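You operate a simulated robot arm through the tools that you are given. There is no shell and no other tool. Be economical: measure what you need, move in short steps, check, and stop when the job is done.

The job below is to be done with a simulated robot arm. You get a single attempt, and the scene is never put back.

## Task
Put things in order on the bar table top. At the end: the white soft test card stands on top of the brown duster block; the clear sorrel flask stands on top of the green jar; the white glow test card stands on top of the blue pocket book; the small blue flask stands where the clear sorrel flask stood; whatever was shut is shut again. Leave all else as you found it, and nothing knocked over.

It is judged by the outcome, as a careful person would: the job done as asked, and still so three seconds after it is handed in. It fails if anything else is knocked over, pushed out of place, dropped, spilled or broken.

## Robot
A 6-joint arm with a two-finger parallel gripper, fixed in place. Base frame: the origin is at the foot of the arm, x ahead of it, y to its left, z up; the work surface is at about z = 0.95. Lengths are in m, angles in rad, forces in N, time in s.
With the tool pointing down near the work surface it reaches from about 0.22 to 0.62 m from the base axis. Its first joint turns from -1.152 to 1.152 rad. Payload 2.7 kg.
The TCP is the grasp point between the finger pads, 0.023 m short of the fingertips. In the tool frame z runs along the fingers and y along their closing line. The gripper opens to 0.094 m. The fingers are 0.038 m wide and 0.01 m thick; the gripper's body (0.054 by 0.096 m) begins 0.039 m behind the TCP.
Orientation is told as [roll, pitch, yaw] about the base's x, y, z axes, in that order, counted from this pose: with the fingers straight down and closing along the base's y, the tool's x points along the base's -x, its y along +y and its z along -z.

## Interface
- The arm moves only by the tool send_rows. Its arguments are lists of equal length, an entry for each row: "fingers": the opening in per cent of the stroke, from 0 (shut) to 100 (fully open); "slide": the shift along the tool's x, y, z in units of 100 mm (1.0 is 100 mm), a list of three; "turn": the turn, a rotation vector about the tool's x, y, z in units of 180 degrees (1.0 is 180 degrees), a list of three. In form: {"fingers": [fingers, ...], "slide": [[x, y, z], ...], "turn": [[ax, ay, az], ...]}. A call has 1 to 20 rows; each row is the pose to reach, as a shift and turn from the pose commanded when the call began, along the tool's axes at that moment. A call with a number of a shift or a turn outside -1 to 1 is refused whole. Rows are played at 5 a second. More than 0.05 m and 0.15 rad between two rows, or a gripper value outside its range, and nothing of the call is played. Where a pose cannot be reached the arm comes as near as it can. A force on the tool above 40 N (or 10 N above the force at the start of the call, whichever is more), or a blocked arm, ends the call early, and 0.2 s more pass. The fingers move at their own pace (about 0.045 m/s each) and stop on an object; they squeeze with about 21 N. The grip force told is the motor's: it shows also when the fingers shut on nothing. Time passes only in rows, and 0.2 s behind the last, so rows that repeat a pose let the fingers close. The reply holds the time, the measured pose of the TCP, the force on the tool along the base axes, the opening and the grip force, in the units named above and with some noise.
- Cameras (640 x 400 px; columns grow to the right, rows downward): "scene" is fixed at [0.0973, -0.4496, 1.4084]; the picture's right is [0.54, -0.84, 0.00], its down [-0.43, -0.28, -0.86] and it looks along [0.72, 0.47, -0.51] (base axes); focal length 219 px, centre (320, 200). "wrist" rides on the gripper at [0.086, 0.016, -0.074] in the tool frame; the picture's right is [-0.18, 0.98, 0.00], its down [-0.58, -0.11, -0.81] and it looks along [-0.79, -0.15, 0.59] (tool axes); focal length 243 px, centre (320, 200). There is no depth. A picture from a camera that has moved, and an enlarged one, comes with that camera's place and axes in the base frame and with its lens.
- camera(camera): a new picture of that camera. No time passes.
- enlarge(camera, box): a new picture of the part [left, top, right, bottom] of that camera's present view, enlarged. No time passes.
- finish_job(): hands the job in; it is judged then, once.

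Work in short steps. Places have to be worked out from the pictures, the camera data and where the tool is seen: move nearer, look again, correct. Check each grasp and each placing, and mend what went wrong. You have 120 turns and 68 pictures in all, those below and enlarged ones among them. Open the gripper and draw the arm clear of the work before you hand the job in, unless the task says otherwise; then end with one line.

The tools are called after "Call:" by a JSON object that holds its "name" and its "arguments". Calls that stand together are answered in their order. send_rows: Moves the arm, as the interface text tells. Its arguments: {"type":"object","properties":{"fingers":{"type":"array","items":{"type":"number"}},"slide":{"type":"array","items":{"type":"array","items":{"type":"number"}}},"turn":{"type":"array","items":{"type":"array","items":{"type":"number"}}}},"required":["fingers","slide","turn"]} The other tools are called the same way: camera (camera) takes a picture; enlarge (camera, box) takes an enlarged picture of a part of a camera's view; finish_job () hands the job in.

At the start:

```text
time: 0.0
eef_pos: [0.3391, -0.0294, 1.2844]
tcp_rot: [0.0, 0.0, -0.001]
force: [-0.4, -0.3, 0.5]
opening: 0.094
finger_force: 0.0
```

scene: 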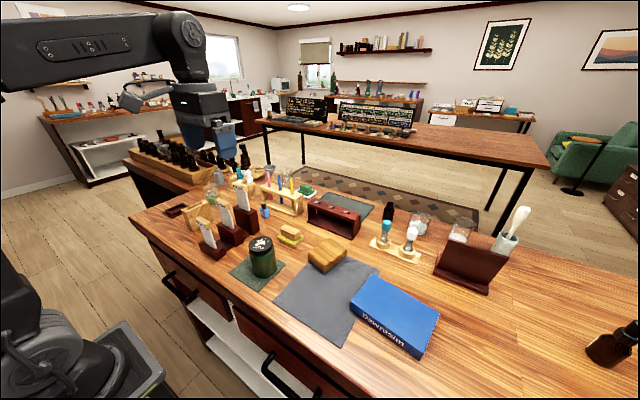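
wrist: 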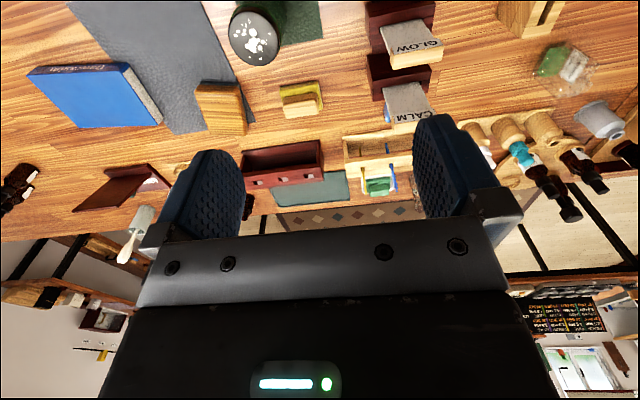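

The pictures show cards in stepped dark holders, a green jar, a duster block and a blue book. I'll enlarge the crowded part to identify the items.

Call:
{"name": "enlarge", "arguments": {"camera": "scene", "box": [150, 140, 350, 265]}}

Call:
{"name": "enlarge", "arguments": {"camera": "wrist", "box": [320, 0, 640, 200]}}

Call:
{"name": "enlarge", "arguments": {"camera": "scene", "box": [230, 160, 330, 222]}}

```text
3.20 times, centred on (250, 202) of scene
camera zoom: at [0.0973, -0.4496, 1.4084], right [0.54, -0.84, 0.0], down [-0.43, -0.28, -0.86], along [0.72, 0.47, -0.51], focal length 700 px, centre (544, 192)
```

zoom: 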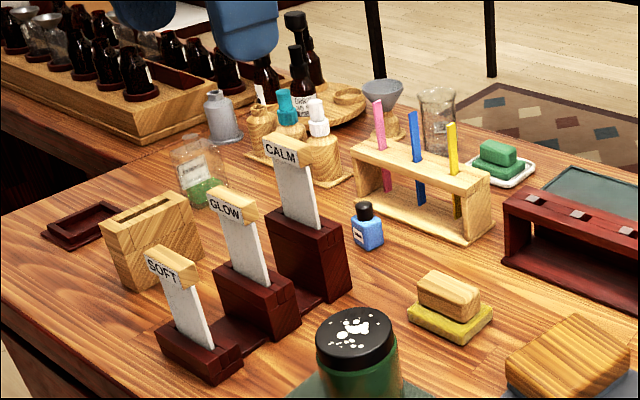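

```text
2.00 times, centred on (480, 100) of wrist
camera zoom: at [0.2545, -0.0135, 1.3569], right [0.18, 0.98, 0.0], down [0.58, -0.11, 0.81], along [0.79, -0.15, -0.59], focal length 485 px, centre (0, 400)
```

zoom: 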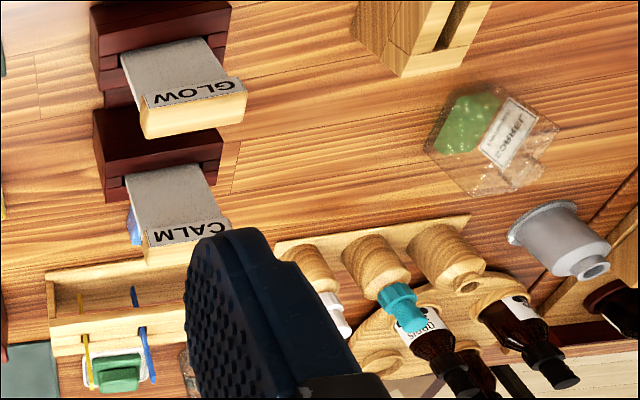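

```text
6.40 times, centred on (280, 191) of scene
camera zoom: at [0.0973, -0.4496, 1.4084], right [0.54, -0.84, 0.0], down [-0.43, -0.28, -0.86], along [0.72, 0.47, -0.51], focal length 1400 px, centre (576, 258)
```

zoom: 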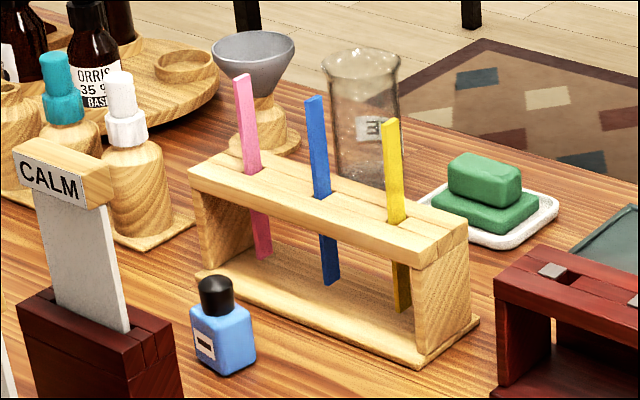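

I'll look closely at the candidates for the duster block, the jar, the book and the cards.

Call:
{"name": "enlarge", "arguments": {"camera": "scene", "box": [225, 215, 355, 296]}}

Call:
{"name": "enlarge", "arguments": {"camera": "wrist", "box": [180, 50, 340, 150]}}

Call:
{"name": "enlarge", "arguments": {"camera": "scene", "box": [160, 170, 270, 270]}}

```text
4.92 times, centred on (290, 256) of scene
camera zoom: at [0.0973, -0.4496, 1.4084], right [0.54, -0.84, 0.0], down [-0.43, -0.28, -0.86], along [0.72, 0.47, -0.51], focal length 1077 px, centre (468, -73)
```

zoom: 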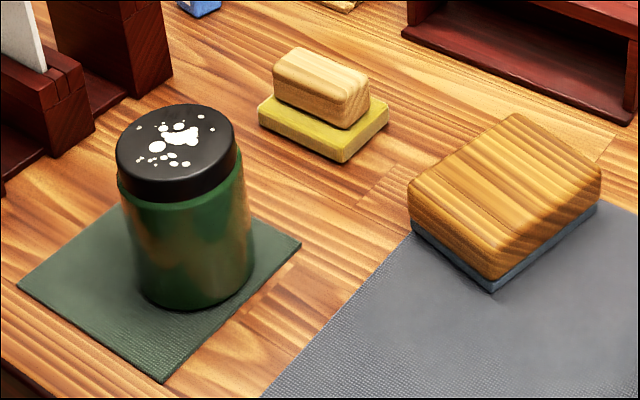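

```text
4.00 times, centred on (260, 100) of wrist
camera zoom: at [0.2545, -0.0135, 1.3569], right [0.18, 0.98, 0.0], down [0.58, -0.11, 0.81], along [0.79, -0.15, -0.59], focal length 970 px, centre (560, 600)
```

zoom: 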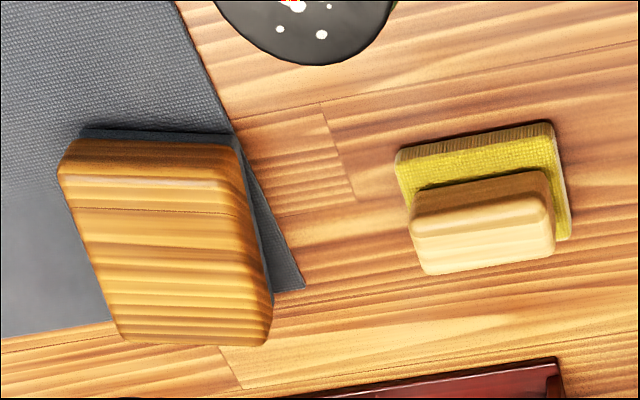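

```text
4.00 times, centred on (215, 220) of scene
camera zoom: at [0.0973, -0.4496, 1.4084], right [0.54, -0.84, 0.0], down [-0.43, -0.28, -0.86], along [0.72, 0.47, -0.51], focal length 875 px, centre (740, 120)
```

zoom: 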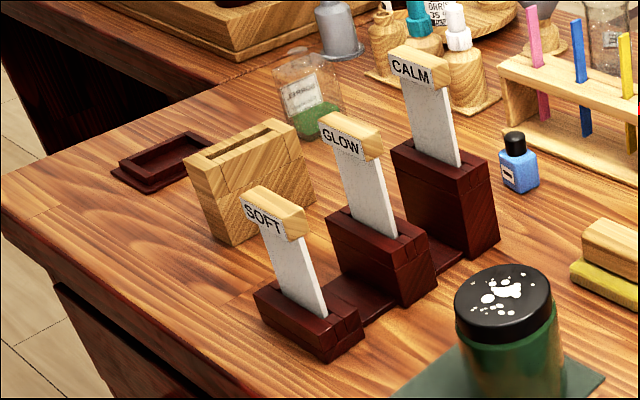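

The duster block is the big wooden block with felt on the grey mat. I estimate sorrel flask ≈ (0.50, 0.33), blue flask ≈ (0.535, 0.074), jar ≈ (0.352, -0.110) with its top at 1.04, GLOW head ≈ (0.388, 0.063, 1.085). I'll start moving towards the sorrel flask, high up, turning the tool to face it.

Call:
{"name": "send_rows", "arguments": {"fingers": [100, 100, 100], "slide": [[-0.15, 0.33, 0.1], [-0.3, 0.66, 0.2], [-0.45, 1.0, 0.3]], "turn": [[0, 0, -0.035], [0, 0, -0.07], [0, 0, -0.105]]}}

```text
time: 0.8
eef_pos: [0.3857, 0.071, 1.2534]
tcp_rot: [0.001, -0.001, 0.332]
force: [0.6, 0.9, 0.4]
opening: 0.0939
finger_force: 0.1
```

Continuing in the same direction.

Call:
{"name": "send_rows", "arguments": {"fingers": [100, 100, 100], "slide": [[-0.2, 0.28, 0.1], [-0.4, 0.57, 0.2], [-0.61, 0.85, 0.3]], "turn": [[0, 0, -0.027], [0, 0, -0.053], [0, 0, -0.08]]}}

Call:
{"name": "camera", "arguments": {"camera": "wrist"}}

```text
time: 1.6
eef_pos: [0.4149, 0.1707, 1.2233]
tcp_rot: [-0.001, -0.001, 0.58]
force: [-0.8, -0.6, -0.6]
opening: 0.0938
finger_force: 0.1
```

```text
59 pictures are left
camera wrist: at [0.3356, 0.1364, 1.2967], right [-0.39, 0.92, 0.0], down [0.54, 0.23, 0.81], along [0.74, 0.31, -0.59], focal length 243 px, centre (320, 200)
```

wrist: 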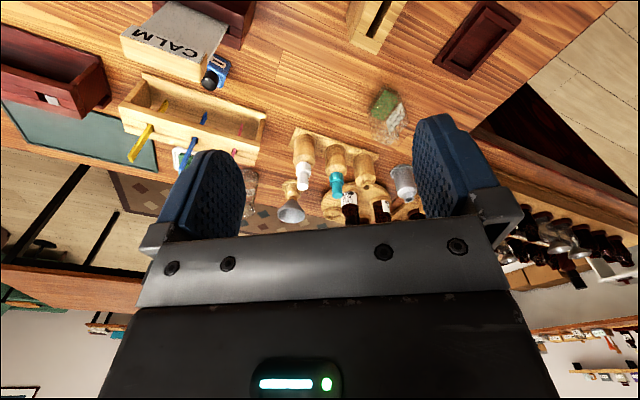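

The flask shows at about (0.50, 0.32). I'll zoom in on its shape and orientation.

Call:
{"name": "enlarge", "arguments": {"camera": "wrist", "box": [340, 60, 440, 170]}}

Call:
{"name": "enlarge", "arguments": {"camera": "scene", "box": [195, 170, 245, 210]}}

```text
3.64 times, centred on (390, 115) of wrist
camera zoom: at [0.3356, 0.1364, 1.2967], right [-0.39, 0.92, 0.0], down [0.54, 0.23, 0.81], along [0.74, 0.31, -0.59], focal length 882 px, centre (66, 509)
```

zoom: 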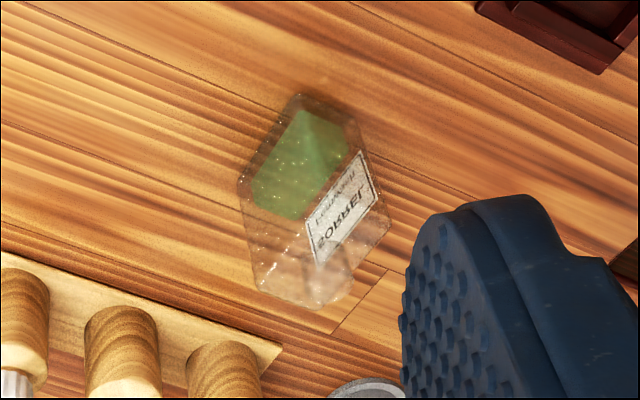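

```text
10.00 times, centred on (220, 190) of scene
camera zoom: at [0.0972, -0.4496, 1.4084], right [0.54, -0.84, 0.0], down [-0.43, -0.28, -0.86], along [0.72, 0.47, -0.51], focal length 2187 px, centre (1320, 300)
```

zoom: 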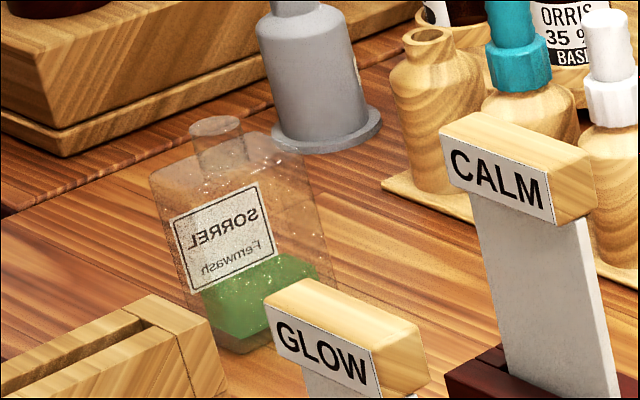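

The flask looks rectangular, aligned with the base axes, about 0.045 (x) × 0.03 (y), centred near (0.497, 0.314). I'll move above it, turning the yaw back to 0 so the fingers close across y.

Call:
{"name": "send_rows", "arguments": {"fingers": [100, 100, 100], "slide": [[-0.25, 0.13, 0.17], [-0.5, 0.26, 0.34], [-0.74, 0.38, 0.4]], "turn": [[0, 0, 0.03], [0, 0, 0.06], [0, 0, 0.0925]]}}

Call:
{"name": "send_rows", "arguments": {"fingers": [100, 100, 100], "slide": [[-0.2, 0.19, 0.13], [-0.4, 0.38, 0.26], [-0.6, 0.58, 0.4]], "turn": [[0, 0, 0.03], [0, 0, 0.06], [0, 0, 0.0925]]}}

Call:
{"name": "camera", "arguments": {"camera": "wrist"}}

Call:
{"name": "enlarge", "arguments": {"camera": "scene", "box": [150, 110, 310, 210]}}

```text
time: 2.4
eef_pos: [0.4572, 0.2437, 1.1844]
tcp_rot: [0.0, 0.0, 0.289]
force: [-0.6, 0.1, 0.5]
opening: 0.0939
finger_force: 0.1
```

```text
time: 3.2
eef_pos: [0.4891, 0.3115, 1.1466]
tcp_rot: [0.0, -0.001, -0.002]
force: [0.1, -0.2, -0.9]
opening: 0.094
finger_force: 0.1
out of reach, approached as far as the arm can: row 3
```

```text
56 pictures are left
camera wrist: at [0.4036, 0.3272, 1.2186], right [0.19, 0.98, 0.0], down [0.58, -0.11, 0.81], along [0.79, -0.15, -0.59], focal length 243 px, centre (320, 200)
```

wrist: 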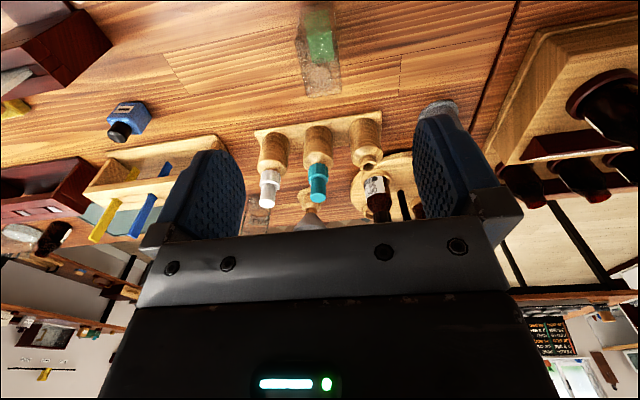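

```text
4.00 times, centred on (230, 160) of scene
camera zoom: at [0.0973, -0.4496, 1.4084], right [0.54, -0.84, 0.0], down [-0.43, -0.28, -0.86], along [0.72, 0.47, -0.51], focal length 875 px, centre (680, 360)
```

zoom: 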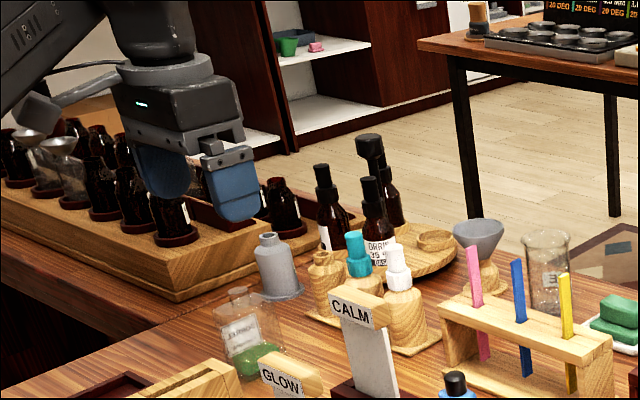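

The flask is ahead and between the fingers in y; I'll zoom in to find its centre precisely.

Call:
{"name": "enlarge", "arguments": {"camera": "wrist", "box": [270, 0, 370, 110]}}

```text
3.64 times, centred on (320, 55) of wrist
camera zoom: at [0.4036, 0.3272, 1.2186], right [0.19, 0.98, 0.0], down [0.58, -0.11, 0.81], along [0.79, -0.15, -0.59], focal length 882 px, centre (320, 727)
```

zoom: 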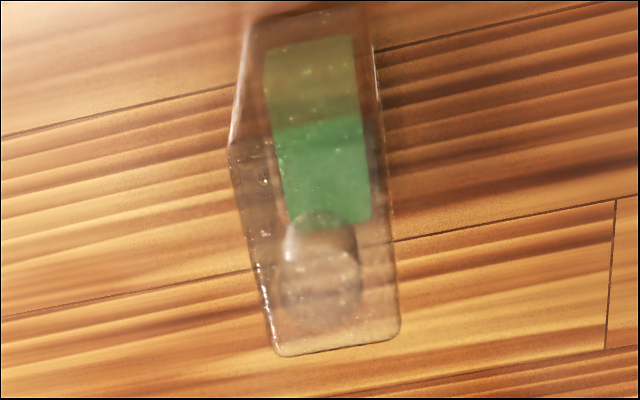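

The flask measures x 0.474–0.521, y 0.294–0.325, centre (0.498, 0.310). I'll go down part of the way and check the reading.

Call:
{"name": "send_rows", "arguments": {"fingers": [100, 100, 100], "slide": [[0, -0.05, 0.3], [0, -0.05, 0.6], [0, -0.05, 0.8]], "turn": [[0, 0, 0], [0, 0, 0], [0, 0, 0]]}}

```text
time: 4.0
eef_pos: [0.4884, 0.3065, 1.0656]
tcp_rot: [0.0, 0.0, 0.0]
force: [0.3, 0.4, -0.3]
opening: 0.0938
finger_force: 0.0
```

The reading is (0.488, 0.3065, 1.066). I'll correct x and y and descend to z ≈ 1.0, then close.

Call:
{"name": "send_rows", "arguments": {"fingers": [100, 100, 100], "slide": [[-0.096, 0.035, 0.1], [-0.096, 0.035, 0.4], [-0.096, 0.035, 0.65]], "turn": [[0, 0, 0], [0, 0, 0], [0, 0, 0]]}}

Call:
{"name": "camera", "arguments": {"camera": "wrist"}}

```text
time: 4.8
eef_pos: [0.498, 0.309, 1.0009]
tcp_rot: [0.0, -0.001, 0.0]
force: [-0.3, -0.1, 0.1]
opening: 0.094
finger_force: 0.1
```

```text
53 pictures are left
camera wrist: at [0.4124, 0.3241, 1.0743], right [0.18, 0.98, 0.0], down [0.58, -0.11, 0.81], along [0.79, -0.15, -0.59], focal length 243 px, centre (320, 200)
```

wrist: 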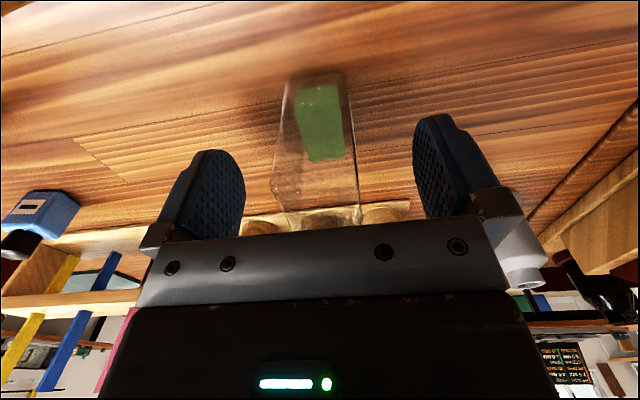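

The flask sits between the open fingers. I'll close on it.

Call:
{"name": "send_rows", "arguments": {"fingers": [0, 0, 0, 0, 0, 0], "slide": [[0, 0, 0], [0, 0, 0], [0, 0, 0], [0, 0, 0], [0, 0, 0], [0, 0, 0]], "turn": [[0, 0, 0], [0, 0, 0], [0, 0, 0], [0, 0, 0], [0, 0, 0], [0, 0, 0]]}}

```text
time: 6.2
eef_pos: [0.4973, 0.309, 1.0024]
tcp_rot: [0.0, 0.0, 0.0]
force: [-0.9, 0.5, 0.9]
opening: 0.0317
finger_force: 20.8
```

Gripped at 0.0317 m. I'll lift straight up, then pull in and up.

Call:
{"name": "send_rows", "arguments": {"fingers": [0, 0, 0, 0], "slide": [[0, 0, -0.1], [0, 0, -0.4], [0, 0, -0.7], [0, 0, -0.95]], "turn": [[0, 0, 0], [0, 0, 0], [0, 0, 0], [0, 0, 0]]}}

Call:
{"name": "send_rows", "arguments": {"fingers": [0, 0, 0, 0], "slide": [[0.2, -0.2, -0.2], [0.4, -0.4, -0.5], [0.6, -0.6, -0.7], [0.7, -0.8, -0.95]], "turn": [[0, 0, 0], [0, 0, 0], [0, 0, 0], [0, 0, 0]]}}

Call:
{"name": "send_rows", "arguments": {"fingers": [0, 0, 0, 0], "slide": [[0.1, -0.25, -0.2], [0.2, -0.5, -0.5], [0.3, -0.75, -0.6], [0.4, -1, -0.7]], "turn": [[0, 0, 0], [0, 0, 0], [0, 0, 0], [0, 0, 0]]}}

Call:
{"name": "enlarge", "arguments": {"camera": "wrist", "box": [160, 0, 480, 200]}}

```text
time: 7.2
eef_pos: [0.4985, 0.3102, 1.0975]
tcp_rot: [-0.001, 0.0, 0.0]
force: [0.0, -0.6, -2.6]
opening: 0.0319
finger_force: 21.2
```

```text
time: 8.2
eef_pos: [0.4279, 0.2285, 1.1919]
tcp_rot: [0.001, -0.002, 0.0]
force: [-0.1, -0.6, -2.2]
opening: 0.0316
finger_force: 20.8
```

```text
time: 9.2
eef_pos: [0.3879, 0.1276, 1.2607]
tcp_rot: [0.001, 0.001, 0.0]
force: [0.3, -0.5, -2.0]
opening: 0.0318
finger_force: 20.6
```

```text
2.00 times, centred on (320, 100) of wrist
camera zoom: at [0.3018, 0.1438, 1.334], right [0.18, 0.98, 0.0], down [0.58, -0.11, 0.81], along [0.79, -0.15, -0.59], focal length 485 px, centre (320, 400)
```

zoom: 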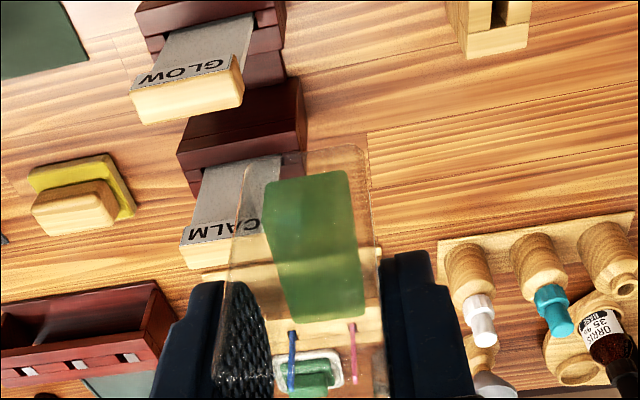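

The flask is held upright. I'll continue towards the jar, staying high over the cards.

Call:
{"name": "send_rows", "arguments": {"fingers": [0, 0, 0, 0], "slide": [[0.1, -0.25, 0], [0.2, -0.5, 0], [0.3, -0.75, 0], [0.36, -1, 0]], "turn": [[0, 0, 0], [0, 0, 0], [0, 0, 0], [0, 0, 0]]}}

Call:
{"name": "send_rows", "arguments": {"fingers": [0, 0, 0, 0], "slide": [[0.1, -0.25, 0], [0.2, -0.5, 0], [0.3, -0.75, 0], [0.4, -1, 0]], "turn": [[0, 0, 0], [0, 0, 0], [0, 0, 0], [0, 0, 0]]}}

Call:
{"name": "camera", "arguments": {"camera": "wrist"}}

Call:
{"name": "enlarge", "arguments": {"camera": "scene", "box": [190, 110, 350, 290]}}

```text
time: 10.2
eef_pos: [0.3519, 0.0279, 1.2616]
tcp_rot: [0.0, -0.002, 0.0]
force: [-0.3, -0.2, -0.8]
opening: 0.0319
finger_force: 21.0
```

```text
time: 11.2
eef_pos: [0.311, -0.0712, 1.2615]
tcp_rot: [-0.001, 0.0, 0.0]
force: [-1.2, 0.1, -2.3]
opening: 0.0321
finger_force: 21.4
```

```text
51 pictures are left
camera wrist: at [0.226, -0.0554, 1.3339], right [0.18, 0.98, 0.0], down [0.58, -0.11, 0.81], along [0.79, -0.15, -0.59], focal length 243 px, centre (320, 200)
```

wrist: 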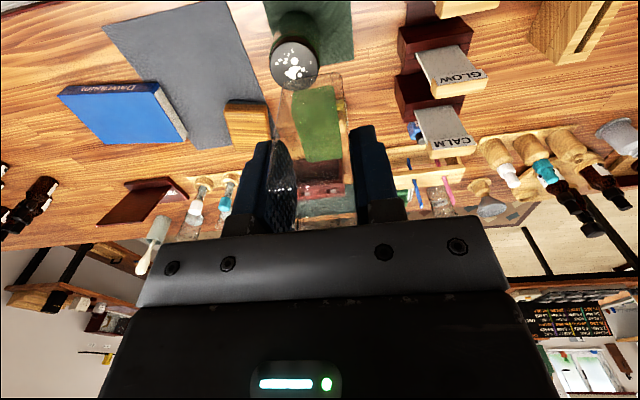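

```text
2.22 times, centred on (270, 200) of scene
camera zoom: at [0.0973, -0.4496, 1.4084], right [0.54, -0.84, 0.0], down [-0.43, -0.28, -0.86], along [0.72, 0.47, -0.51], focal length 486 px, centre (431, 200)
```

zoom: 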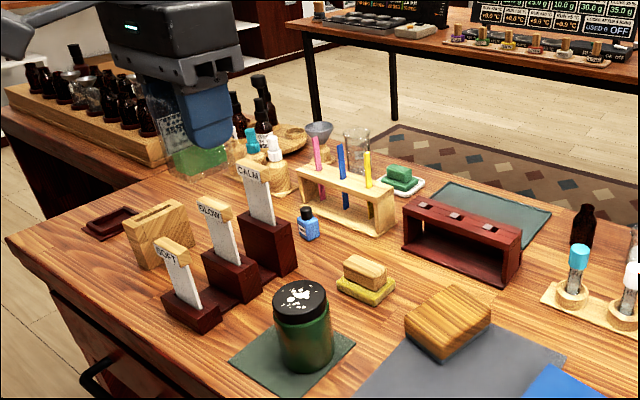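

Both views put the jar lid centre at ≈ (0.353, -0.111), top z ≈ 1.049. I'll move over it with the flask bottom a few cm above.

Call:
{"name": "send_rows", "arguments": {"fingers": [0, 0, 0, 0], "slide": [[-0.2, -0.2, 0.1], [-0.42, -0.4, 0.3], [-0.42, -0.4, 0.6], [-0.42, -0.4, 0.9]], "turn": [[0, 0, 0], [0, 0, 0], [0, 0, 0], [0, 0, 0]]}}

Call:
{"name": "enlarge", "arguments": {"camera": "scene", "box": [200, 160, 330, 290]}}

Call:
{"name": "enlarge", "arguments": {"camera": "wrist", "box": [220, 40, 420, 200]}}

```text
time: 12.2
eef_pos: [0.3537, -0.1094, 1.1696]
tcp_rot: [-0.001, 0.001, 0.001]
force: [-0.2, -0.6, -2.9]
opening: 0.032
finger_force: 21.1
```

```text
3.08 times, centred on (265, 225) of scene
camera zoom: at [0.0973, -0.4497, 1.4084], right [0.54, -0.84, 0.0], down [-0.43, -0.28, -0.86], along [0.72, 0.47, -0.51], focal length 673 px, centre (489, 123)
```

zoom: 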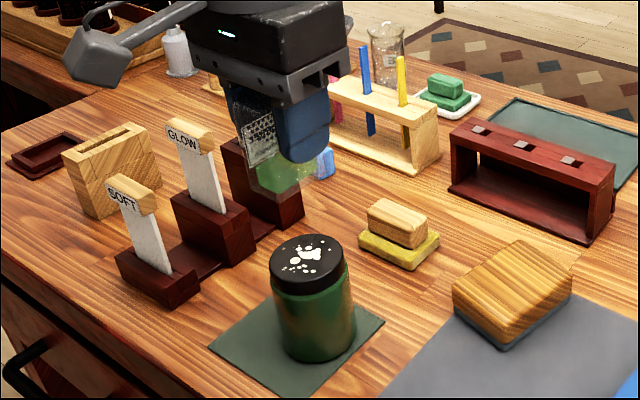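

```text
2.50 times, centred on (320, 120) of wrist
camera zoom: at [0.2691, -0.0949, 1.2434], right [0.18, 0.98, 0.0], down [0.58, -0.11, 0.81], along [0.79, -0.15, -0.59], focal length 606 px, centre (320, 400)
```

zoom: 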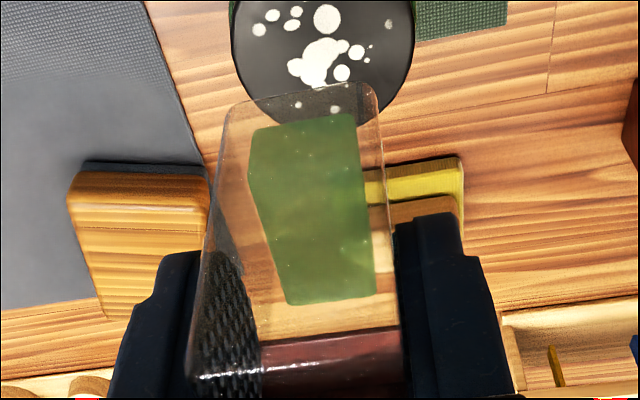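

Refined lid centre (0.351, -0.111), top z about 1.043–1.049. I'll descend to just above contact, then look.

Call:
{"name": "send_rows", "arguments": {"fingers": [0, 0, 0, 0], "slide": [[0.02, -0.015, 0.2], [0.02, -0.015, 0.4], [0.02, -0.015, 0.55], [0.02, -0.015, 0.63]], "turn": [[0, 0, 0], [0, 0, 0], [0, 0, 0], [0, 0, 0]]}}

Call:
{"name": "enlarge", "arguments": {"camera": "scene", "box": [225, 190, 305, 290]}}

```text
time: 13.2
eef_pos: [0.3517, -0.1123, 1.1082]
tcp_rot: [-0.001, 0.0, -0.001]
force: [0.5, -0.2, -1.9]
opening: 0.0322
finger_force: 21.1
```

```text
4.00 times, centred on (265, 240) of scene
camera zoom: at [0.0973, -0.4497, 1.4084], right [0.54, -0.84, 0.0], down [-0.43, -0.28, -0.86], along [0.72, 0.47, -0.51], focal length 875 px, centre (540, 40)
```

zoom: 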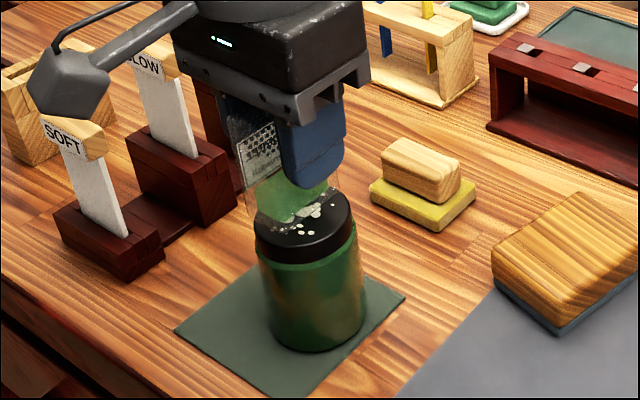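

The flask is centred over the lid with a small gap. I'll lower in fine steps and watch the force.

Call:
{"name": "send_rows", "arguments": {"fingers": [0, 0, 0, 0], "slide": [[0, 0, 0.02], [0, 0, 0.04], [0, 0, 0.055], [0, 0, 0.07]], "turn": [[0, 0, 0], [0, 0, 0], [0, 0, 0], [0, 0, 0]]}}

```text
time: 14.2
eef_pos: [0.3528, -0.1129, 1.1014]
tcp_rot: [-0.002, -0.001, 0.001]
force: [0.1, -0.4, -2.4]
opening: 0.0318
finger_force: 21.1
```

Call:
{"name": "send_rows", "arguments": {"fingers": [0, 0, 0], "slide": [[0, 0, 0.012], [0, 0, 0.024], [0, 0, 0.036]], "turn": [[0, 0, 0], [0, 0, 0], [0, 0, 0]]}}

```text
time: 15.0
eef_pos: [0.3523, -0.1122, 1.0974]
tcp_rot: [0.0, -0.001, 0.0]
force: [-0.9, 0.1, -1.4]
opening: 0.032
finger_force: 21.0
```

No contact yet at 1.0974, so I'll keep lowering in millimetre steps.

Call:
{"name": "send_rows", "arguments": {"fingers": [0, 0, 0], "slide": [[0, 0, 0.01], [0, 0, 0.02], [0, 0, 0.03]], "turn": [[0, 0, 0], [0, 0, 0], [0, 0, 0]]}}

Call:
{"name": "enlarge", "arguments": {"camera": "scene", "box": [235, 200, 295, 260]}}

```text
time: 15.8
eef_pos: [0.3518, -0.1122, 1.0946]
tcp_rot: [0.0, 0.0, -0.001]
force: [-0.2, 0.7, -1.8]
opening: 0.032
finger_force: 21.3
```

```text
6.67 times, centred on (265, 230) of scene
camera zoom: at [0.0973, -0.4496, 1.4084], right [0.54, -0.84, 0.0], down [-0.43, -0.28, -0.86], along [0.72, 0.47, -0.51], focal length 1458 px, centre (687, 0)
```

zoom: 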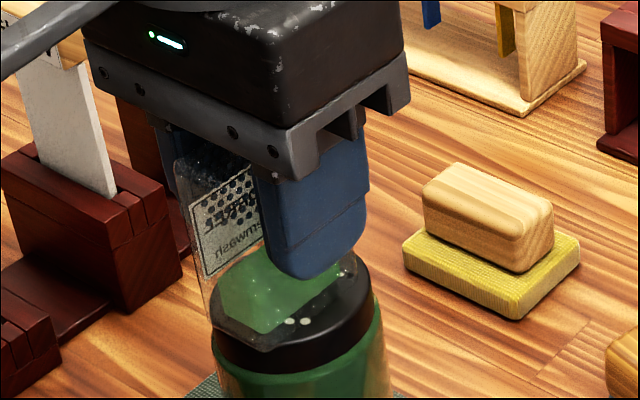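

The flask fits over the lid well centred, and force shows no contact yet. Lowering further.

Call:
{"name": "send_rows", "arguments": {"fingers": [0, 0, 0, 0], "slide": [[0, 0, 0.01], [0, 0, 0.02], [0, 0, 0.03], [0, 0, 0.04]], "turn": [[0, 0, 0], [0, 0, 0], [0, 0, 0], [0, 0, 0]]}}

```text
time: 16.8
eef_pos: [0.3518, -0.1136, 1.0921]
tcp_rot: [-0.001, -0.004, 0.0]
force: [0.5, 1.3, 21.7]
opening: 0.0321
finger_force: 21.2
```

Contact (21.7 N). I'll ease off about 1.5 mm and then open.

Call:
{"name": "send_rows", "arguments": {"fingers": [0, 0], "slide": [[0, 0, -0.01], [0, 0, -0.015]], "turn": [[0, 0, 0], [0, 0, 0]]}}

```text
time: 17.4
eef_pos: [0.3519, -0.1131, 1.0922]
tcp_rot: [-0.001, -0.003, -0.001]
force: [4.2, -0.3, 14.6]
opening: 0.032
finger_force: 20.8
```

Call:
{"name": "send_rows", "arguments": {"fingers": [0, 0], "slide": [[0, 0, -0.008], [0, 0, -0.012]], "turn": [[0, 0, 0], [0, 0, 0]]}}

```text
time: 18.0
eef_pos: [0.3512, -0.1128, 1.0926]
tcp_rot: [0.002, 0.005, 0.0]
force: [0.8, -0.2, 1.5]
opening: 0.032
finger_force: 20.6
```

The flask is resting lightly on the lid. Opening the gripper.

Call:
{"name": "send_rows", "arguments": {"fingers": [50, 60, 70, 80, 80], "slide": [[0, 0, 0], [0, 0, 0], [0, 0, 0], [0, 0, 0], [0, 0, 0]], "turn": [[0, 0, 0], [0, 0, 0], [0, 0, 0], [0, 0, 0], [0, 0, 0]]}}

Call:
{"name": "enlarge", "arguments": {"camera": "scene", "box": [225, 180, 305, 290]}}

```text
time: 19.2
eef_pos: [0.3528, -0.1129, 1.0932]
tcp_rot: [0.0, 0.001, 0.001]
force: [0.0, -0.6, 0.2]
opening: 0.0752
finger_force: 0.2
```

```text
3.64 times, centred on (265, 235) of scene
camera zoom: at [0.0973, -0.4496, 1.4084], right [0.54, -0.84, 0.0], down [-0.43, -0.28, -0.86], along [0.72, 0.47, -0.51], focal length 795 px, centre (520, 73)
```

zoom: 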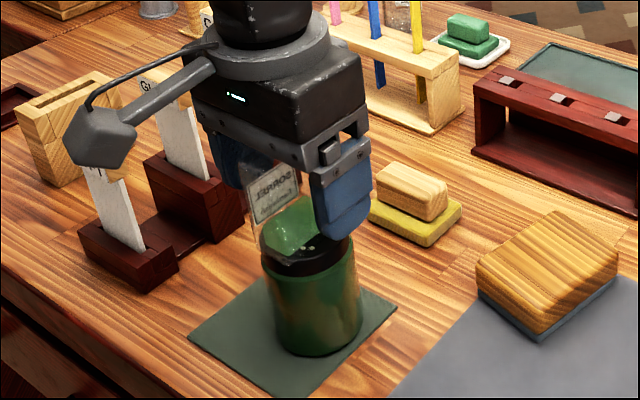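

The flask stands on the jar. I'll rise straight up and then head towards the blue flask.

Call:
{"name": "send_rows", "arguments": {"fingers": [80, 80, 80, 80], "slide": [[0, 0, -0.2], [0, 0, -0.45], [0, 0, -0.7], [0, 0, -1]], "turn": [[0, 0, 0], [0, 0, 0], [0, 0, 0], [0, 0, 0]]}}

Call:
{"name": "send_rows", "arguments": {"fingers": [100, 100, 100, 100], "slide": [[-0.2, 0.25, 0], [-0.45, 0.5, 0], [-0.7, 0.75, 0], [-0.9, 1, 0]], "turn": [[0, 0, 0], [0, 0, 0], [0, 0, 0], [0, 0, 0]]}}

Call:
{"name": "camera", "arguments": {"camera": "wrist"}}

Call:
{"name": "camera", "arguments": {"camera": "scene"}}

```text
time: 20.2
eef_pos: [0.3512, -0.1129, 1.1934]
tcp_rot: [0.002, 0.001, 0.002]
force: [-0.1, -0.1, 0.2]
opening: 0.0749
finger_force: 0.0
```

```text
time: 21.2
eef_pos: [0.4411, -0.013, 1.1934]
tcp_rot: [0.0, -0.002, -0.002]
force: [0.1, 0.0, -1.2]
opening: 0.0939
finger_force: 0.0
```

```text
44 pictures are left
camera wrist: at [0.357, 0.0032, 1.2657], right [0.18, 0.98, 0.0], down [0.58, -0.11, 0.81], along [0.79, -0.15, -0.59], focal length 243 px, centre (320, 200)
```

wrist: 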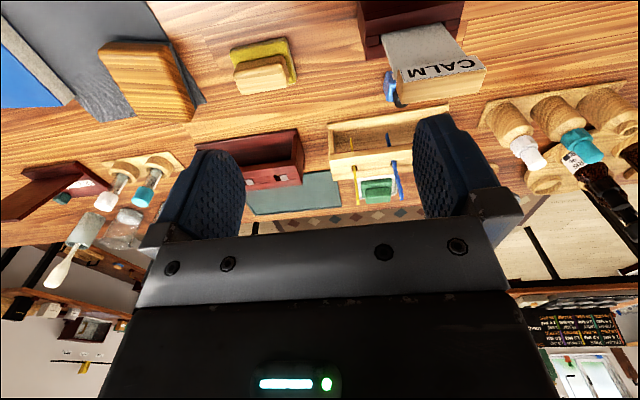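

```text
43 pictures are left
```

scene: 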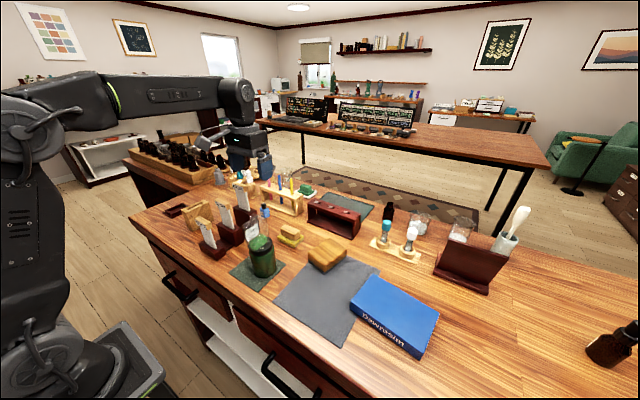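

The blue flask is behind the CALM card, and a yaw-0 grasp would put the wrist camera into that card. I'll approach it with yaw +90° instead, so the camera sits on the −y side and the fingers close along x.

Call:
{"name": "send_rows", "arguments": {"fingers": [100, 100, 100, 100, 100, 100, 100, 100, 100, 100, 100], "slide": [[-0.08, 0.08, 0], [-0.16, 0.16, 0], [-0.24, 0.24, 0], [-0.32, 0.32, 0], [-0.4, 0.4, 0], [-0.48, 0.48, 0], [-0.56, 0.56, 0], [-0.64, 0.64, 0], [-0.72, 0.72, 0], [-0.8, 0.8, 0], [-0.89, 0.87, 0]], "turn": [[0, 0, -0.0455], [0, 0, -0.091], [0, 0, -0.1364], [0, 0, -0.182], [0, 0, -0.227], [0, 0, -0.273], [0, 0, -0.318], [0, 0, -0.364], [0, 0, -0.409], [0, 0, -0.4545], [0, 0, -0.5]]}}

Call:
{"name": "camera", "arguments": {"camera": "wrist"}}

```text
time: 23.6
eef_pos: [0.5308, 0.0745, 1.1933]
tcp_rot: [0.0, 0.001, 1.573]
force: [0.4, 0.4, 0.7]
opening: 0.0938
finger_force: 0.1
```

```text
42 pictures are left
camera wrist: at [0.5162, -0.0118, 1.266], right [-0.98, 0.18, 0.0], down [0.11, 0.58, 0.81], along [0.15, 0.79, -0.59], focal length 243 px, centre (320, 200)
```

wrist: 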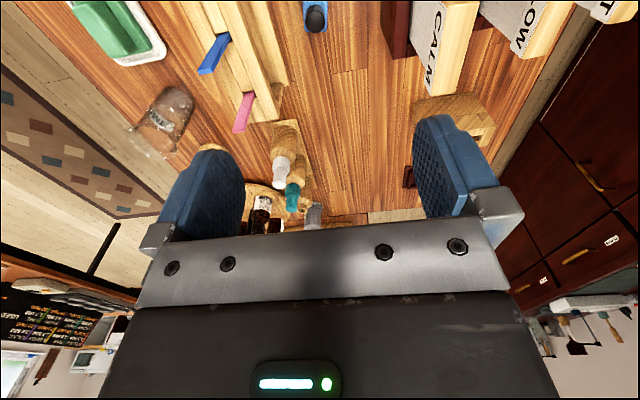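

The blue flask is at the top edge of the view; I'll back off 5 cm in −y and zoom to see it and the gaps around it.

Call:
{"name": "send_rows", "arguments": {"fingers": [60, 60], "slide": [[0.25, 0, 0], [0.5, 0, 0]], "turn": [[0, 0, 0], [0, 0, 0]]}}

Call:
{"name": "enlarge", "arguments": {"camera": "wrist", "box": [200, 0, 440, 150]}}

```text
time: 24.2
eef_pos: [0.5308, 0.0252, 1.1946]
tcp_rot: [-0.001, -0.002, 1.571]
force: [0.8, -0.6, 0.0]
opening: 0.0566
finger_force: 0.0
```

```text
2.67 times, centred on (320, 75) of wrist
camera zoom: at [0.5156, -0.0622, 1.2663], right [-0.98, 0.18, 0.0], down [0.11, 0.58, 0.81], along [0.15, 0.79, -0.59], focal length 647 px, centre (320, 533)
```

zoom: 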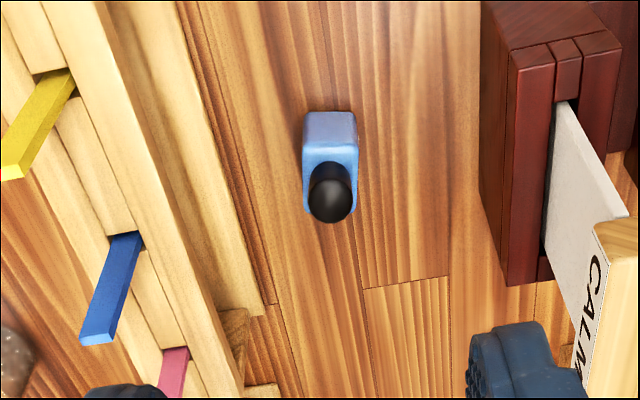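

The blue flask is at about (0.535, 0.068), roughly 0.024 wide in x, top at z ≈ 1.006; the rack foot is at x 0.584 and the CALM holder ends at x ≈ 0.47. With the fingers at 55 % there is about 1 cm clearance each side. I'll position and descend part-way.

Call:
{"name": "send_rows", "arguments": {"fingers": [55, 55, 55, 55], "slide": [[-0.43, -0.042, 0.1], [-0.43, -0.042, 0.4], [-0.43, -0.042, 0.7], [-0.43, -0.042, 0.95]], "turn": [[0, 0, 0], [0, 0, 0], [0, 0, 0], [0, 0, 0]]}}

Call:
{"name": "enlarge", "arguments": {"camera": "wrist", "box": [160, 0, 480, 200]}}

```text
time: 25.2
eef_pos: [0.5345, 0.0677, 1.0989]
tcp_rot: [0.001, -0.001, 1.57]
force: [-0.5, -0.4, -0.6]
opening: 0.0517
finger_force: 0.0
```

```text
2.00 times, centred on (320, 100) of wrist
camera zoom: at [0.52, -0.0188, 1.1712], right [-0.98, 0.18, 0.0], down [0.11, 0.58, 0.81], along [0.15, 0.79, -0.59], focal length 485 px, centre (320, 400)
```

zoom: 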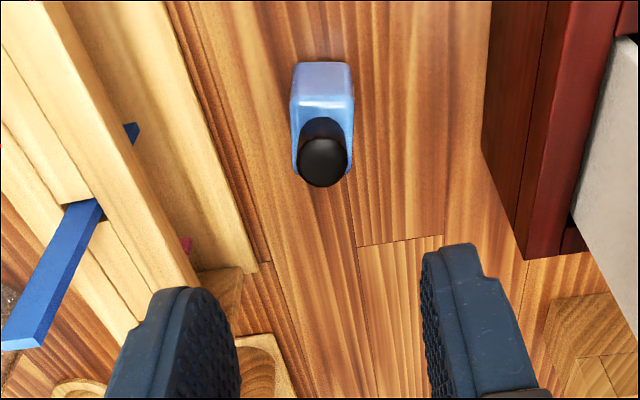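

Centred to within 1 mm. Descending to z ≈ 0.981.

Call:
{"name": "send_rows", "arguments": {"fingers": [55, 55, 55, 55], "slide": [[0, 0, 0.25], [0, 0, 0.5], [0, 0, 0.7], [0, 0, 0.9]], "turn": [[0, 0, 0], [0, 0, 0], [0, 0, 0], [0, 0, 0]]}}

Call:
{"name": "enlarge", "arguments": {"camera": "wrist", "box": [160, 60, 480, 260]}}

```text
time: 26.2
eef_pos: [0.5356, 0.0678, 1.0077]
tcp_rot: [0.0, 0.0, 1.571]
force: [0.6, -0.7, -0.5]
opening: 0.0516
finger_force: 0.0
```

```text
2.00 times, centred on (320, 160) of wrist
camera zoom: at [0.5198, -0.02, 1.0816], right [-0.98, 0.18, 0.0], down [0.11, 0.58, 0.81], along [0.15, 0.79, -0.59], focal length 485 px, centre (320, 280)
```

zoom: 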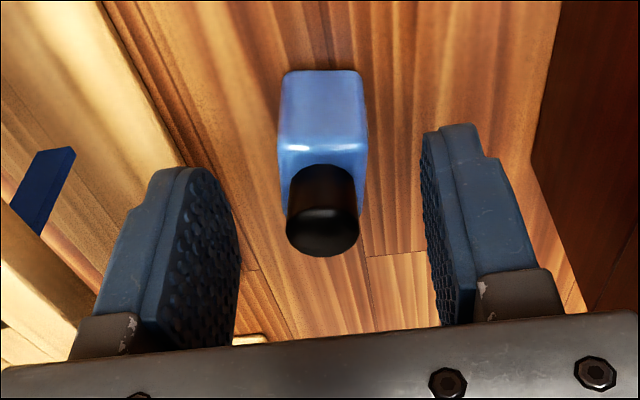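

Call:
{"name": "send_rows", "arguments": {"fingers": [55, 55, 0, 0, 0, 0], "slide": [[0, 0, 0.15], [0, 0, 0.27], [0, 0, 0.27], [0, 0, 0.27], [0, 0, 0.27], [0, 0, 0.27]], "turn": [[0, 0, 0], [0, 0, 0], [0, 0, 0], [0, 0, 0], [0, 0, 0], [0, 0, 0]]}}

```text
time: 27.6
eef_pos: [0.5342, 0.0662, 0.9828]
tcp_rot: [-0.001, -0.001, 1.573]
force: [-0.7, 0.0, 0.6]
opening: 0.0237
finger_force: 20.7
```

Gripped (0.0237 m). Lifting straight up.

Call:
{"name": "send_rows", "arguments": {"fingers": [0, 0, 0, 0], "slide": [[0, 0, -0.1], [0, 0, -0.4], [0, 0, -0.7], [0, 0, -1]], "turn": [[0, 0, 0], [0, 0, 0], [0, 0, 0], [0, 0, 0]]}}

Call:
{"name": "send_rows", "arguments": {"fingers": [0, 0, 0, 0], "slide": [[-0.1, 0, -0.3], [-0.4, 0.1, -0.6], [-0.7, 0.2, -0.6], [-1, 0.3, -0.6]], "turn": [[0, 0, 0], [0, 0, 0], [0, 0, 0], [0, 0, 0]]}}

Call:
{"name": "send_rows", "arguments": {"fingers": [0, 0, 0, 0], "slide": [[-0.25, 0.05, 0], [-0.5, 0.1, 0], [-0.75, 0.15, 0], [-1, 0.2, 0]], "turn": [[0, 0, 0], [0, 0, 0], [0, 0, 0], [0, 0, 0]]}}

Call:
{"name": "camera", "arguments": {"camera": "wrist"}}

```text
time: 28.6
eef_pos: [0.5343, 0.0666, 1.0822]
tcp_rot: [-0.001, -0.002, 1.573]
force: [-1.1, 0.7, -0.5]
opening: 0.0235
finger_force: 21.2
```

```text
time: 29.6
eef_pos: [0.5039, 0.1689, 1.1423]
tcp_rot: [0.0, 0.0, 1.571]
force: [-0.7, -0.3, -0.5]
opening: 0.0235
finger_force: 20.9
```

```text
time: 30.6
eef_pos: [0.4847, 0.2673, 1.1413]
tcp_rot: [-0.001, -0.001, 1.571]
force: [-0.4, 0.7, 0.0]
opening: 0.0235
finger_force: 21.2
```

```text
38 pictures are left
camera wrist: at [0.4692, 0.1805, 1.2145], right [-0.98, 0.18, 0.0], down [0.11, 0.58, 0.81], along [0.15, 0.79, -0.59], focal length 243 px, centre (320, 200)
```

wrist: 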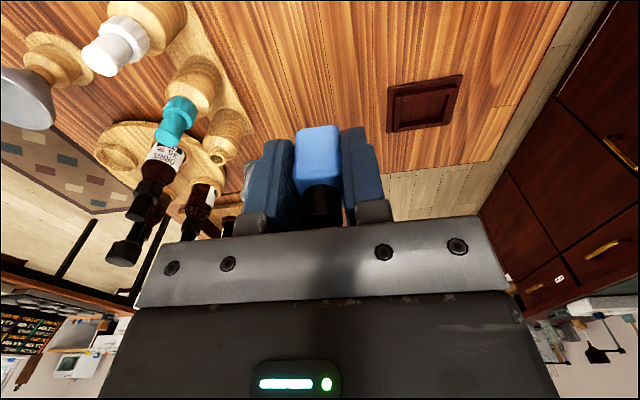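

Held upright. Moving over the old sorrel spot (0.498, 0.310) while descending.

Call:
{"name": "send_rows", "arguments": {"fingers": [0, 0, 0, 0], "slide": [[-0.2, -0.05, 0.2], [-0.42, -0.1, 0.45], [-0.427, -0.133, 0.7], [-0.427, -0.133, 0.98]], "turn": [[0, 0, 0], [0, 0, 0], [0, 0, 0], [0, 0, 0]]}}

Call:
{"name": "send_rows", "arguments": {"fingers": [0, 0, 0, 0], "slide": [[0, 0, 0.2], [0, 0, 0.4], [0, 0, 0.5], [0, 0, 0.54]], "turn": [[0, 0, 0], [0, 0, 0], [0, 0, 0], [0, 0, 0]]}}

```text
time: 31.6
eef_pos: [0.4992, 0.3095, 1.0429]
tcp_rot: [-0.001, 0.0, 1.571]
force: [0.0, 0.0, -0.2]
opening: 0.0233
finger_force: 21.2
```

```text
time: 32.6
eef_pos: [0.4975, 0.3105, 0.9884]
tcp_rot: [0.0, -0.002, 1.571]
force: [0.0, -0.7, -0.9]
opening: 0.0234
finger_force: 21.4
```

Over the spot, about 6 mm above expected contact. Lowering in millimetre steps.

Call:
{"name": "send_rows", "arguments": {"fingers": [0, 0, 0, 0], "slide": [[0, 0, 0.02], [0, 0, 0.04], [0, 0, 0.05], [0, 0, 0.06]], "turn": [[0, 0, 0], [0, 0, 0], [0, 0, 0], [0, 0, 0]]}}

```text
time: 33.6
eef_pos: [0.4981, 0.3114, 0.9833]
tcp_rot: [0.0, 0.001, 1.57]
force: [-0.1, -0.3, -1.2]
opening: 0.0232
finger_force: 21.0
```

Call:
{"name": "send_rows", "arguments": {"fingers": [0, 0, 0], "slide": [[0, 0, 0.01], [0, 0, 0.015], [0, 0, 0.02]], "turn": [[0, 0, 0], [0, 0, 0], [0, 0, 0]]}}

```text
time: 34.4
eef_pos: [0.4975, 0.3105, 0.9813]
tcp_rot: [-0.002, 0.001, 1.57]
force: [-1.6, 0.6, 3.3]
opening: 0.0235
finger_force: 20.9
```

Light contact (about 3 N). Releasing and rising.

Call:
{"name": "send_rows", "arguments": {"fingers": [40, 55, 60, 60], "slide": [[0, 0, 0], [0, 0, 0], [0, 0, 0], [0, 0, 0]], "turn": [[0, 0, 0], [0, 0, 0], [0, 0, 0], [0, 0, 0]]}}

Call:
{"name": "send_rows", "arguments": {"fingers": [60, 60, 60, 60], "slide": [[0, 0, -0.2], [0, 0, -0.45], [0, 0, -0.7], [0, 0, -1]], "turn": [[0, 0, 0], [0, 0, 0], [0, 0, 0], [0, 0, 0]]}}

Call:
{"name": "enlarge", "arguments": {"camera": "scene", "box": [170, 150, 290, 290]}}

```text
time: 35.4
eef_pos: [0.4983, 0.31, 0.9803]
tcp_rot: [-0.001, -0.001, 1.571]
force: [-0.4, 1.1, 0.2]
opening: 0.0565
finger_force: 0.0
```

```text
time: 36.4
eef_pos: [0.4985, 0.311, 1.0794]
tcp_rot: [0.001, -0.002, 1.571]
force: [-0.7, -0.3, -0.1]
opening: 0.0565
finger_force: 0.1
```

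```text
2.86 times, centred on (230, 220) of scene
camera zoom: at [0.0973, -0.4496, 1.4084], right [0.54, -0.84, 0.0], down [-0.43, -0.28, -0.86], along [0.72, 0.47, -0.51], focal length 625 px, centre (577, 143)
```

zoom: 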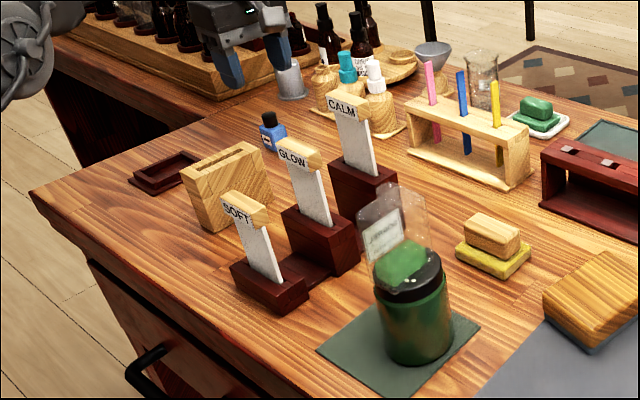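

Both flasks stand properly: sorrel on the jar, blue at the old spot. Now I go to look at the SOFT and GLOW cards from above with yaw +90°.

Call:
{"name": "send_rows", "arguments": {"fingers": [60, 60, 60, 60], "slide": [[0, 0, -0.35], [0.1, 0.1, -0.65], [0.3, 0.3, -0.95], [0.6, 0.5, -1]], "turn": [[0, 0, 0], [0, 0, 0], [0, 0, 0], [0, 0, 0]]}}

Call:
{"name": "send_rows", "arguments": {"fingers": [60, 60, 60, 60], "slide": [[0.25, 0.2, -0.2], [0.5, 0.4, -0.3], [0.75, 0.6, -0.3], [1, 0.8, -0.3]], "turn": [[0, 0, 0], [0, 0, 0], [0, 0, 0], [0, 0, 0]]}}

Call:
{"name": "send_rows", "arguments": {"fingers": [60, 60, 60, 60], "slide": [[0.25, 0.1, 0], [0.5, 0.15, 0], [0.75, 0.2, 0], [1, 0.25, 0]], "turn": [[0, 0, 0], [0, 0, 0], [0, 0, 0], [0, 0, 0]]}}

Call:
{"name": "camera", "arguments": {"camera": "wrist"}}

```text
time: 37.4
eef_pos: [0.4481, 0.2503, 1.1806]
tcp_rot: [0.0, 0.0, 1.571]
force: [-0.3, 0.1, 0.0]
opening: 0.0564
finger_force: 0.1
```

```text
time: 38.4
eef_pos: [0.369, 0.1487, 1.2124]
tcp_rot: [0.0, 0.001, 1.57]
force: [0.3, 0.2, 0.3]
opening: 0.0565
finger_force: 0.1
```

```text
time: 39.4
eef_pos: [0.3446, 0.0491, 1.2122]
tcp_rot: [0.0, -0.001, 1.571]
force: [0.2, 0.0, -0.1]
opening: 0.0564
finger_force: 0.1
```

```text
36 pictures are left
camera wrist: at [0.3289, -0.0368, 1.2845], right [-0.98, 0.18, 0.0], down [0.11, 0.58, 0.81], along [0.15, 0.79, -0.59], focal length 243 px, centre (320, 200)
```

wrist: 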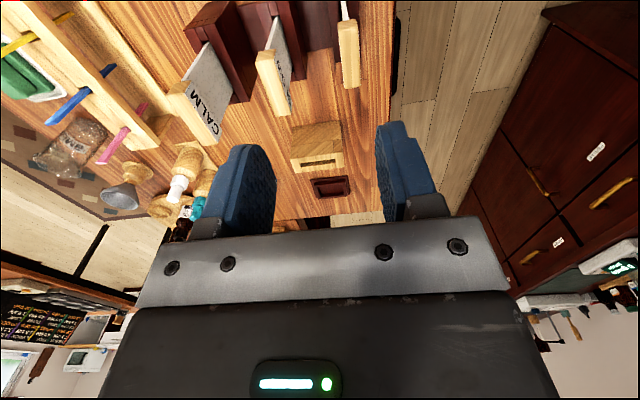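

Call:
{"name": "enlarge", "arguments": {"camera": "wrist", "box": [180, 0, 380, 125]}}

```text
3.20 times, centred on (280, 62) of wrist
camera zoom: at [0.3289, -0.0368, 1.2845], right [-0.98, 0.18, 0.0], down [0.11, 0.58, 0.81], along [0.15, 0.79, -0.59], focal length 776 px, centre (448, 640)
```

zoom: 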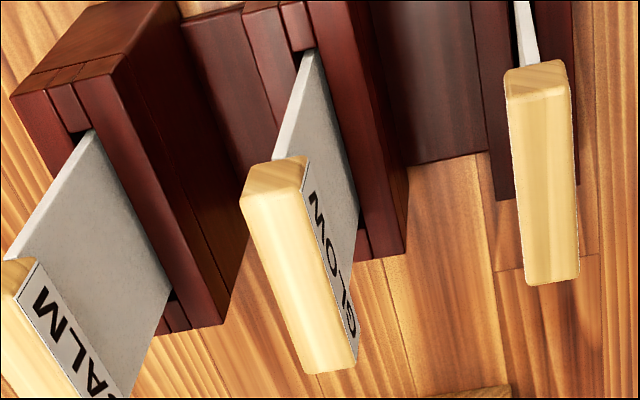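

SOFT head: top at z ≈ 1.067, centre (0.321, 0.0585), about 0.049 long in y and 0.015 thick in x, well aligned with the axes. I'll descend with the fingers closing on its thickness, so the card stays square to the tool.

Call:
{"name": "send_rows", "arguments": {"fingers": [50, 50, 50, 50], "slide": [[-0.094, 0.236, 0.1], [-0.094, 0.236, 0.4], [-0.094, 0.236, 0.7], [-0.094, 0.236, 0.9]], "turn": [[0, 0, 0], [0, 0, 0], [0, 0, 0], [0, 0, 0]]}}

Call:
{"name": "enlarge", "arguments": {"camera": "wrist", "box": [160, 60, 480, 260]}}

```text
time: 40.4
eef_pos: [0.3208, 0.0592, 1.12]
tcp_rot: [-0.001, -0.001, 1.571]
force: [-0.4, 0.1, 0.4]
opening: 0.0472
finger_force: 0.2
```

```text
2.00 times, centred on (320, 160) of wrist
camera zoom: at [0.3048, -0.0273, 1.1936], right [-0.98, 0.18, 0.0], down [0.11, 0.58, 0.81], along [0.15, 0.79, -0.59], focal length 485 px, centre (320, 280)
```

zoom: 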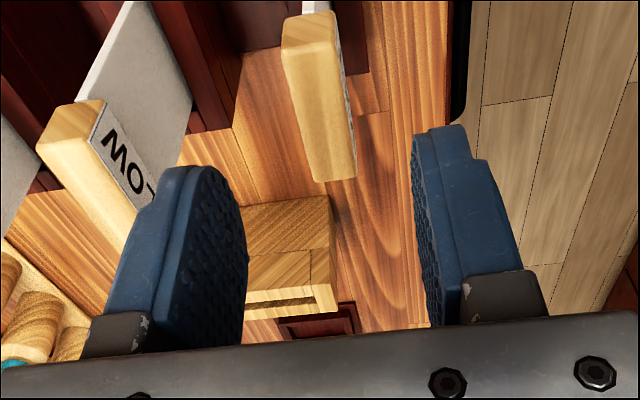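

Head centred between the fingers. Descend to z ≈ 1.058 and close.

Call:
{"name": "send_rows", "arguments": {"fingers": [50, 50, 50, 0, 0, 0, 0], "slide": [[0, 0, 0.25], [0, 0, 0.45], [0, 0, 0.62], [0, 0, 0.62], [0, 0, 0.62], [0, 0, 0.62], [0, 0, 0.62]], "turn": [[0, 0, 0], [0, 0, 0], [0, 0, 0], [0, 0, 0], [0, 0, 0], [0, 0, 0], [0, 0, 0]]}}

Call:
{"name": "enlarge", "arguments": {"camera": "scene", "box": [170, 170, 290, 280]}}

```text
time: 42.0
eef_pos: [0.3189, 0.0599, 1.0585]
tcp_rot: [0.001, -0.001, 1.57]
force: [0.0, 0.5, -0.1]
opening: 0.0147
finger_force: 20.7
```

```text
3.64 times, centred on (230, 225) of scene
camera zoom: at [0.0973, -0.4496, 1.4084], right [0.54, -0.84, 0.0], down [-0.43, -0.28, -0.86], along [0.72, 0.47, -0.51], focal length 795 px, centre (647, 109)
```

zoom: 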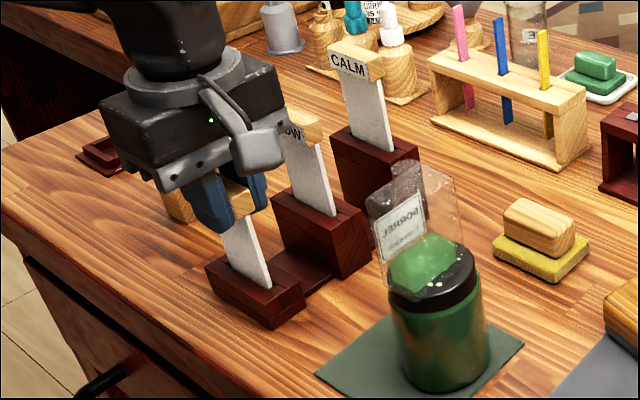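

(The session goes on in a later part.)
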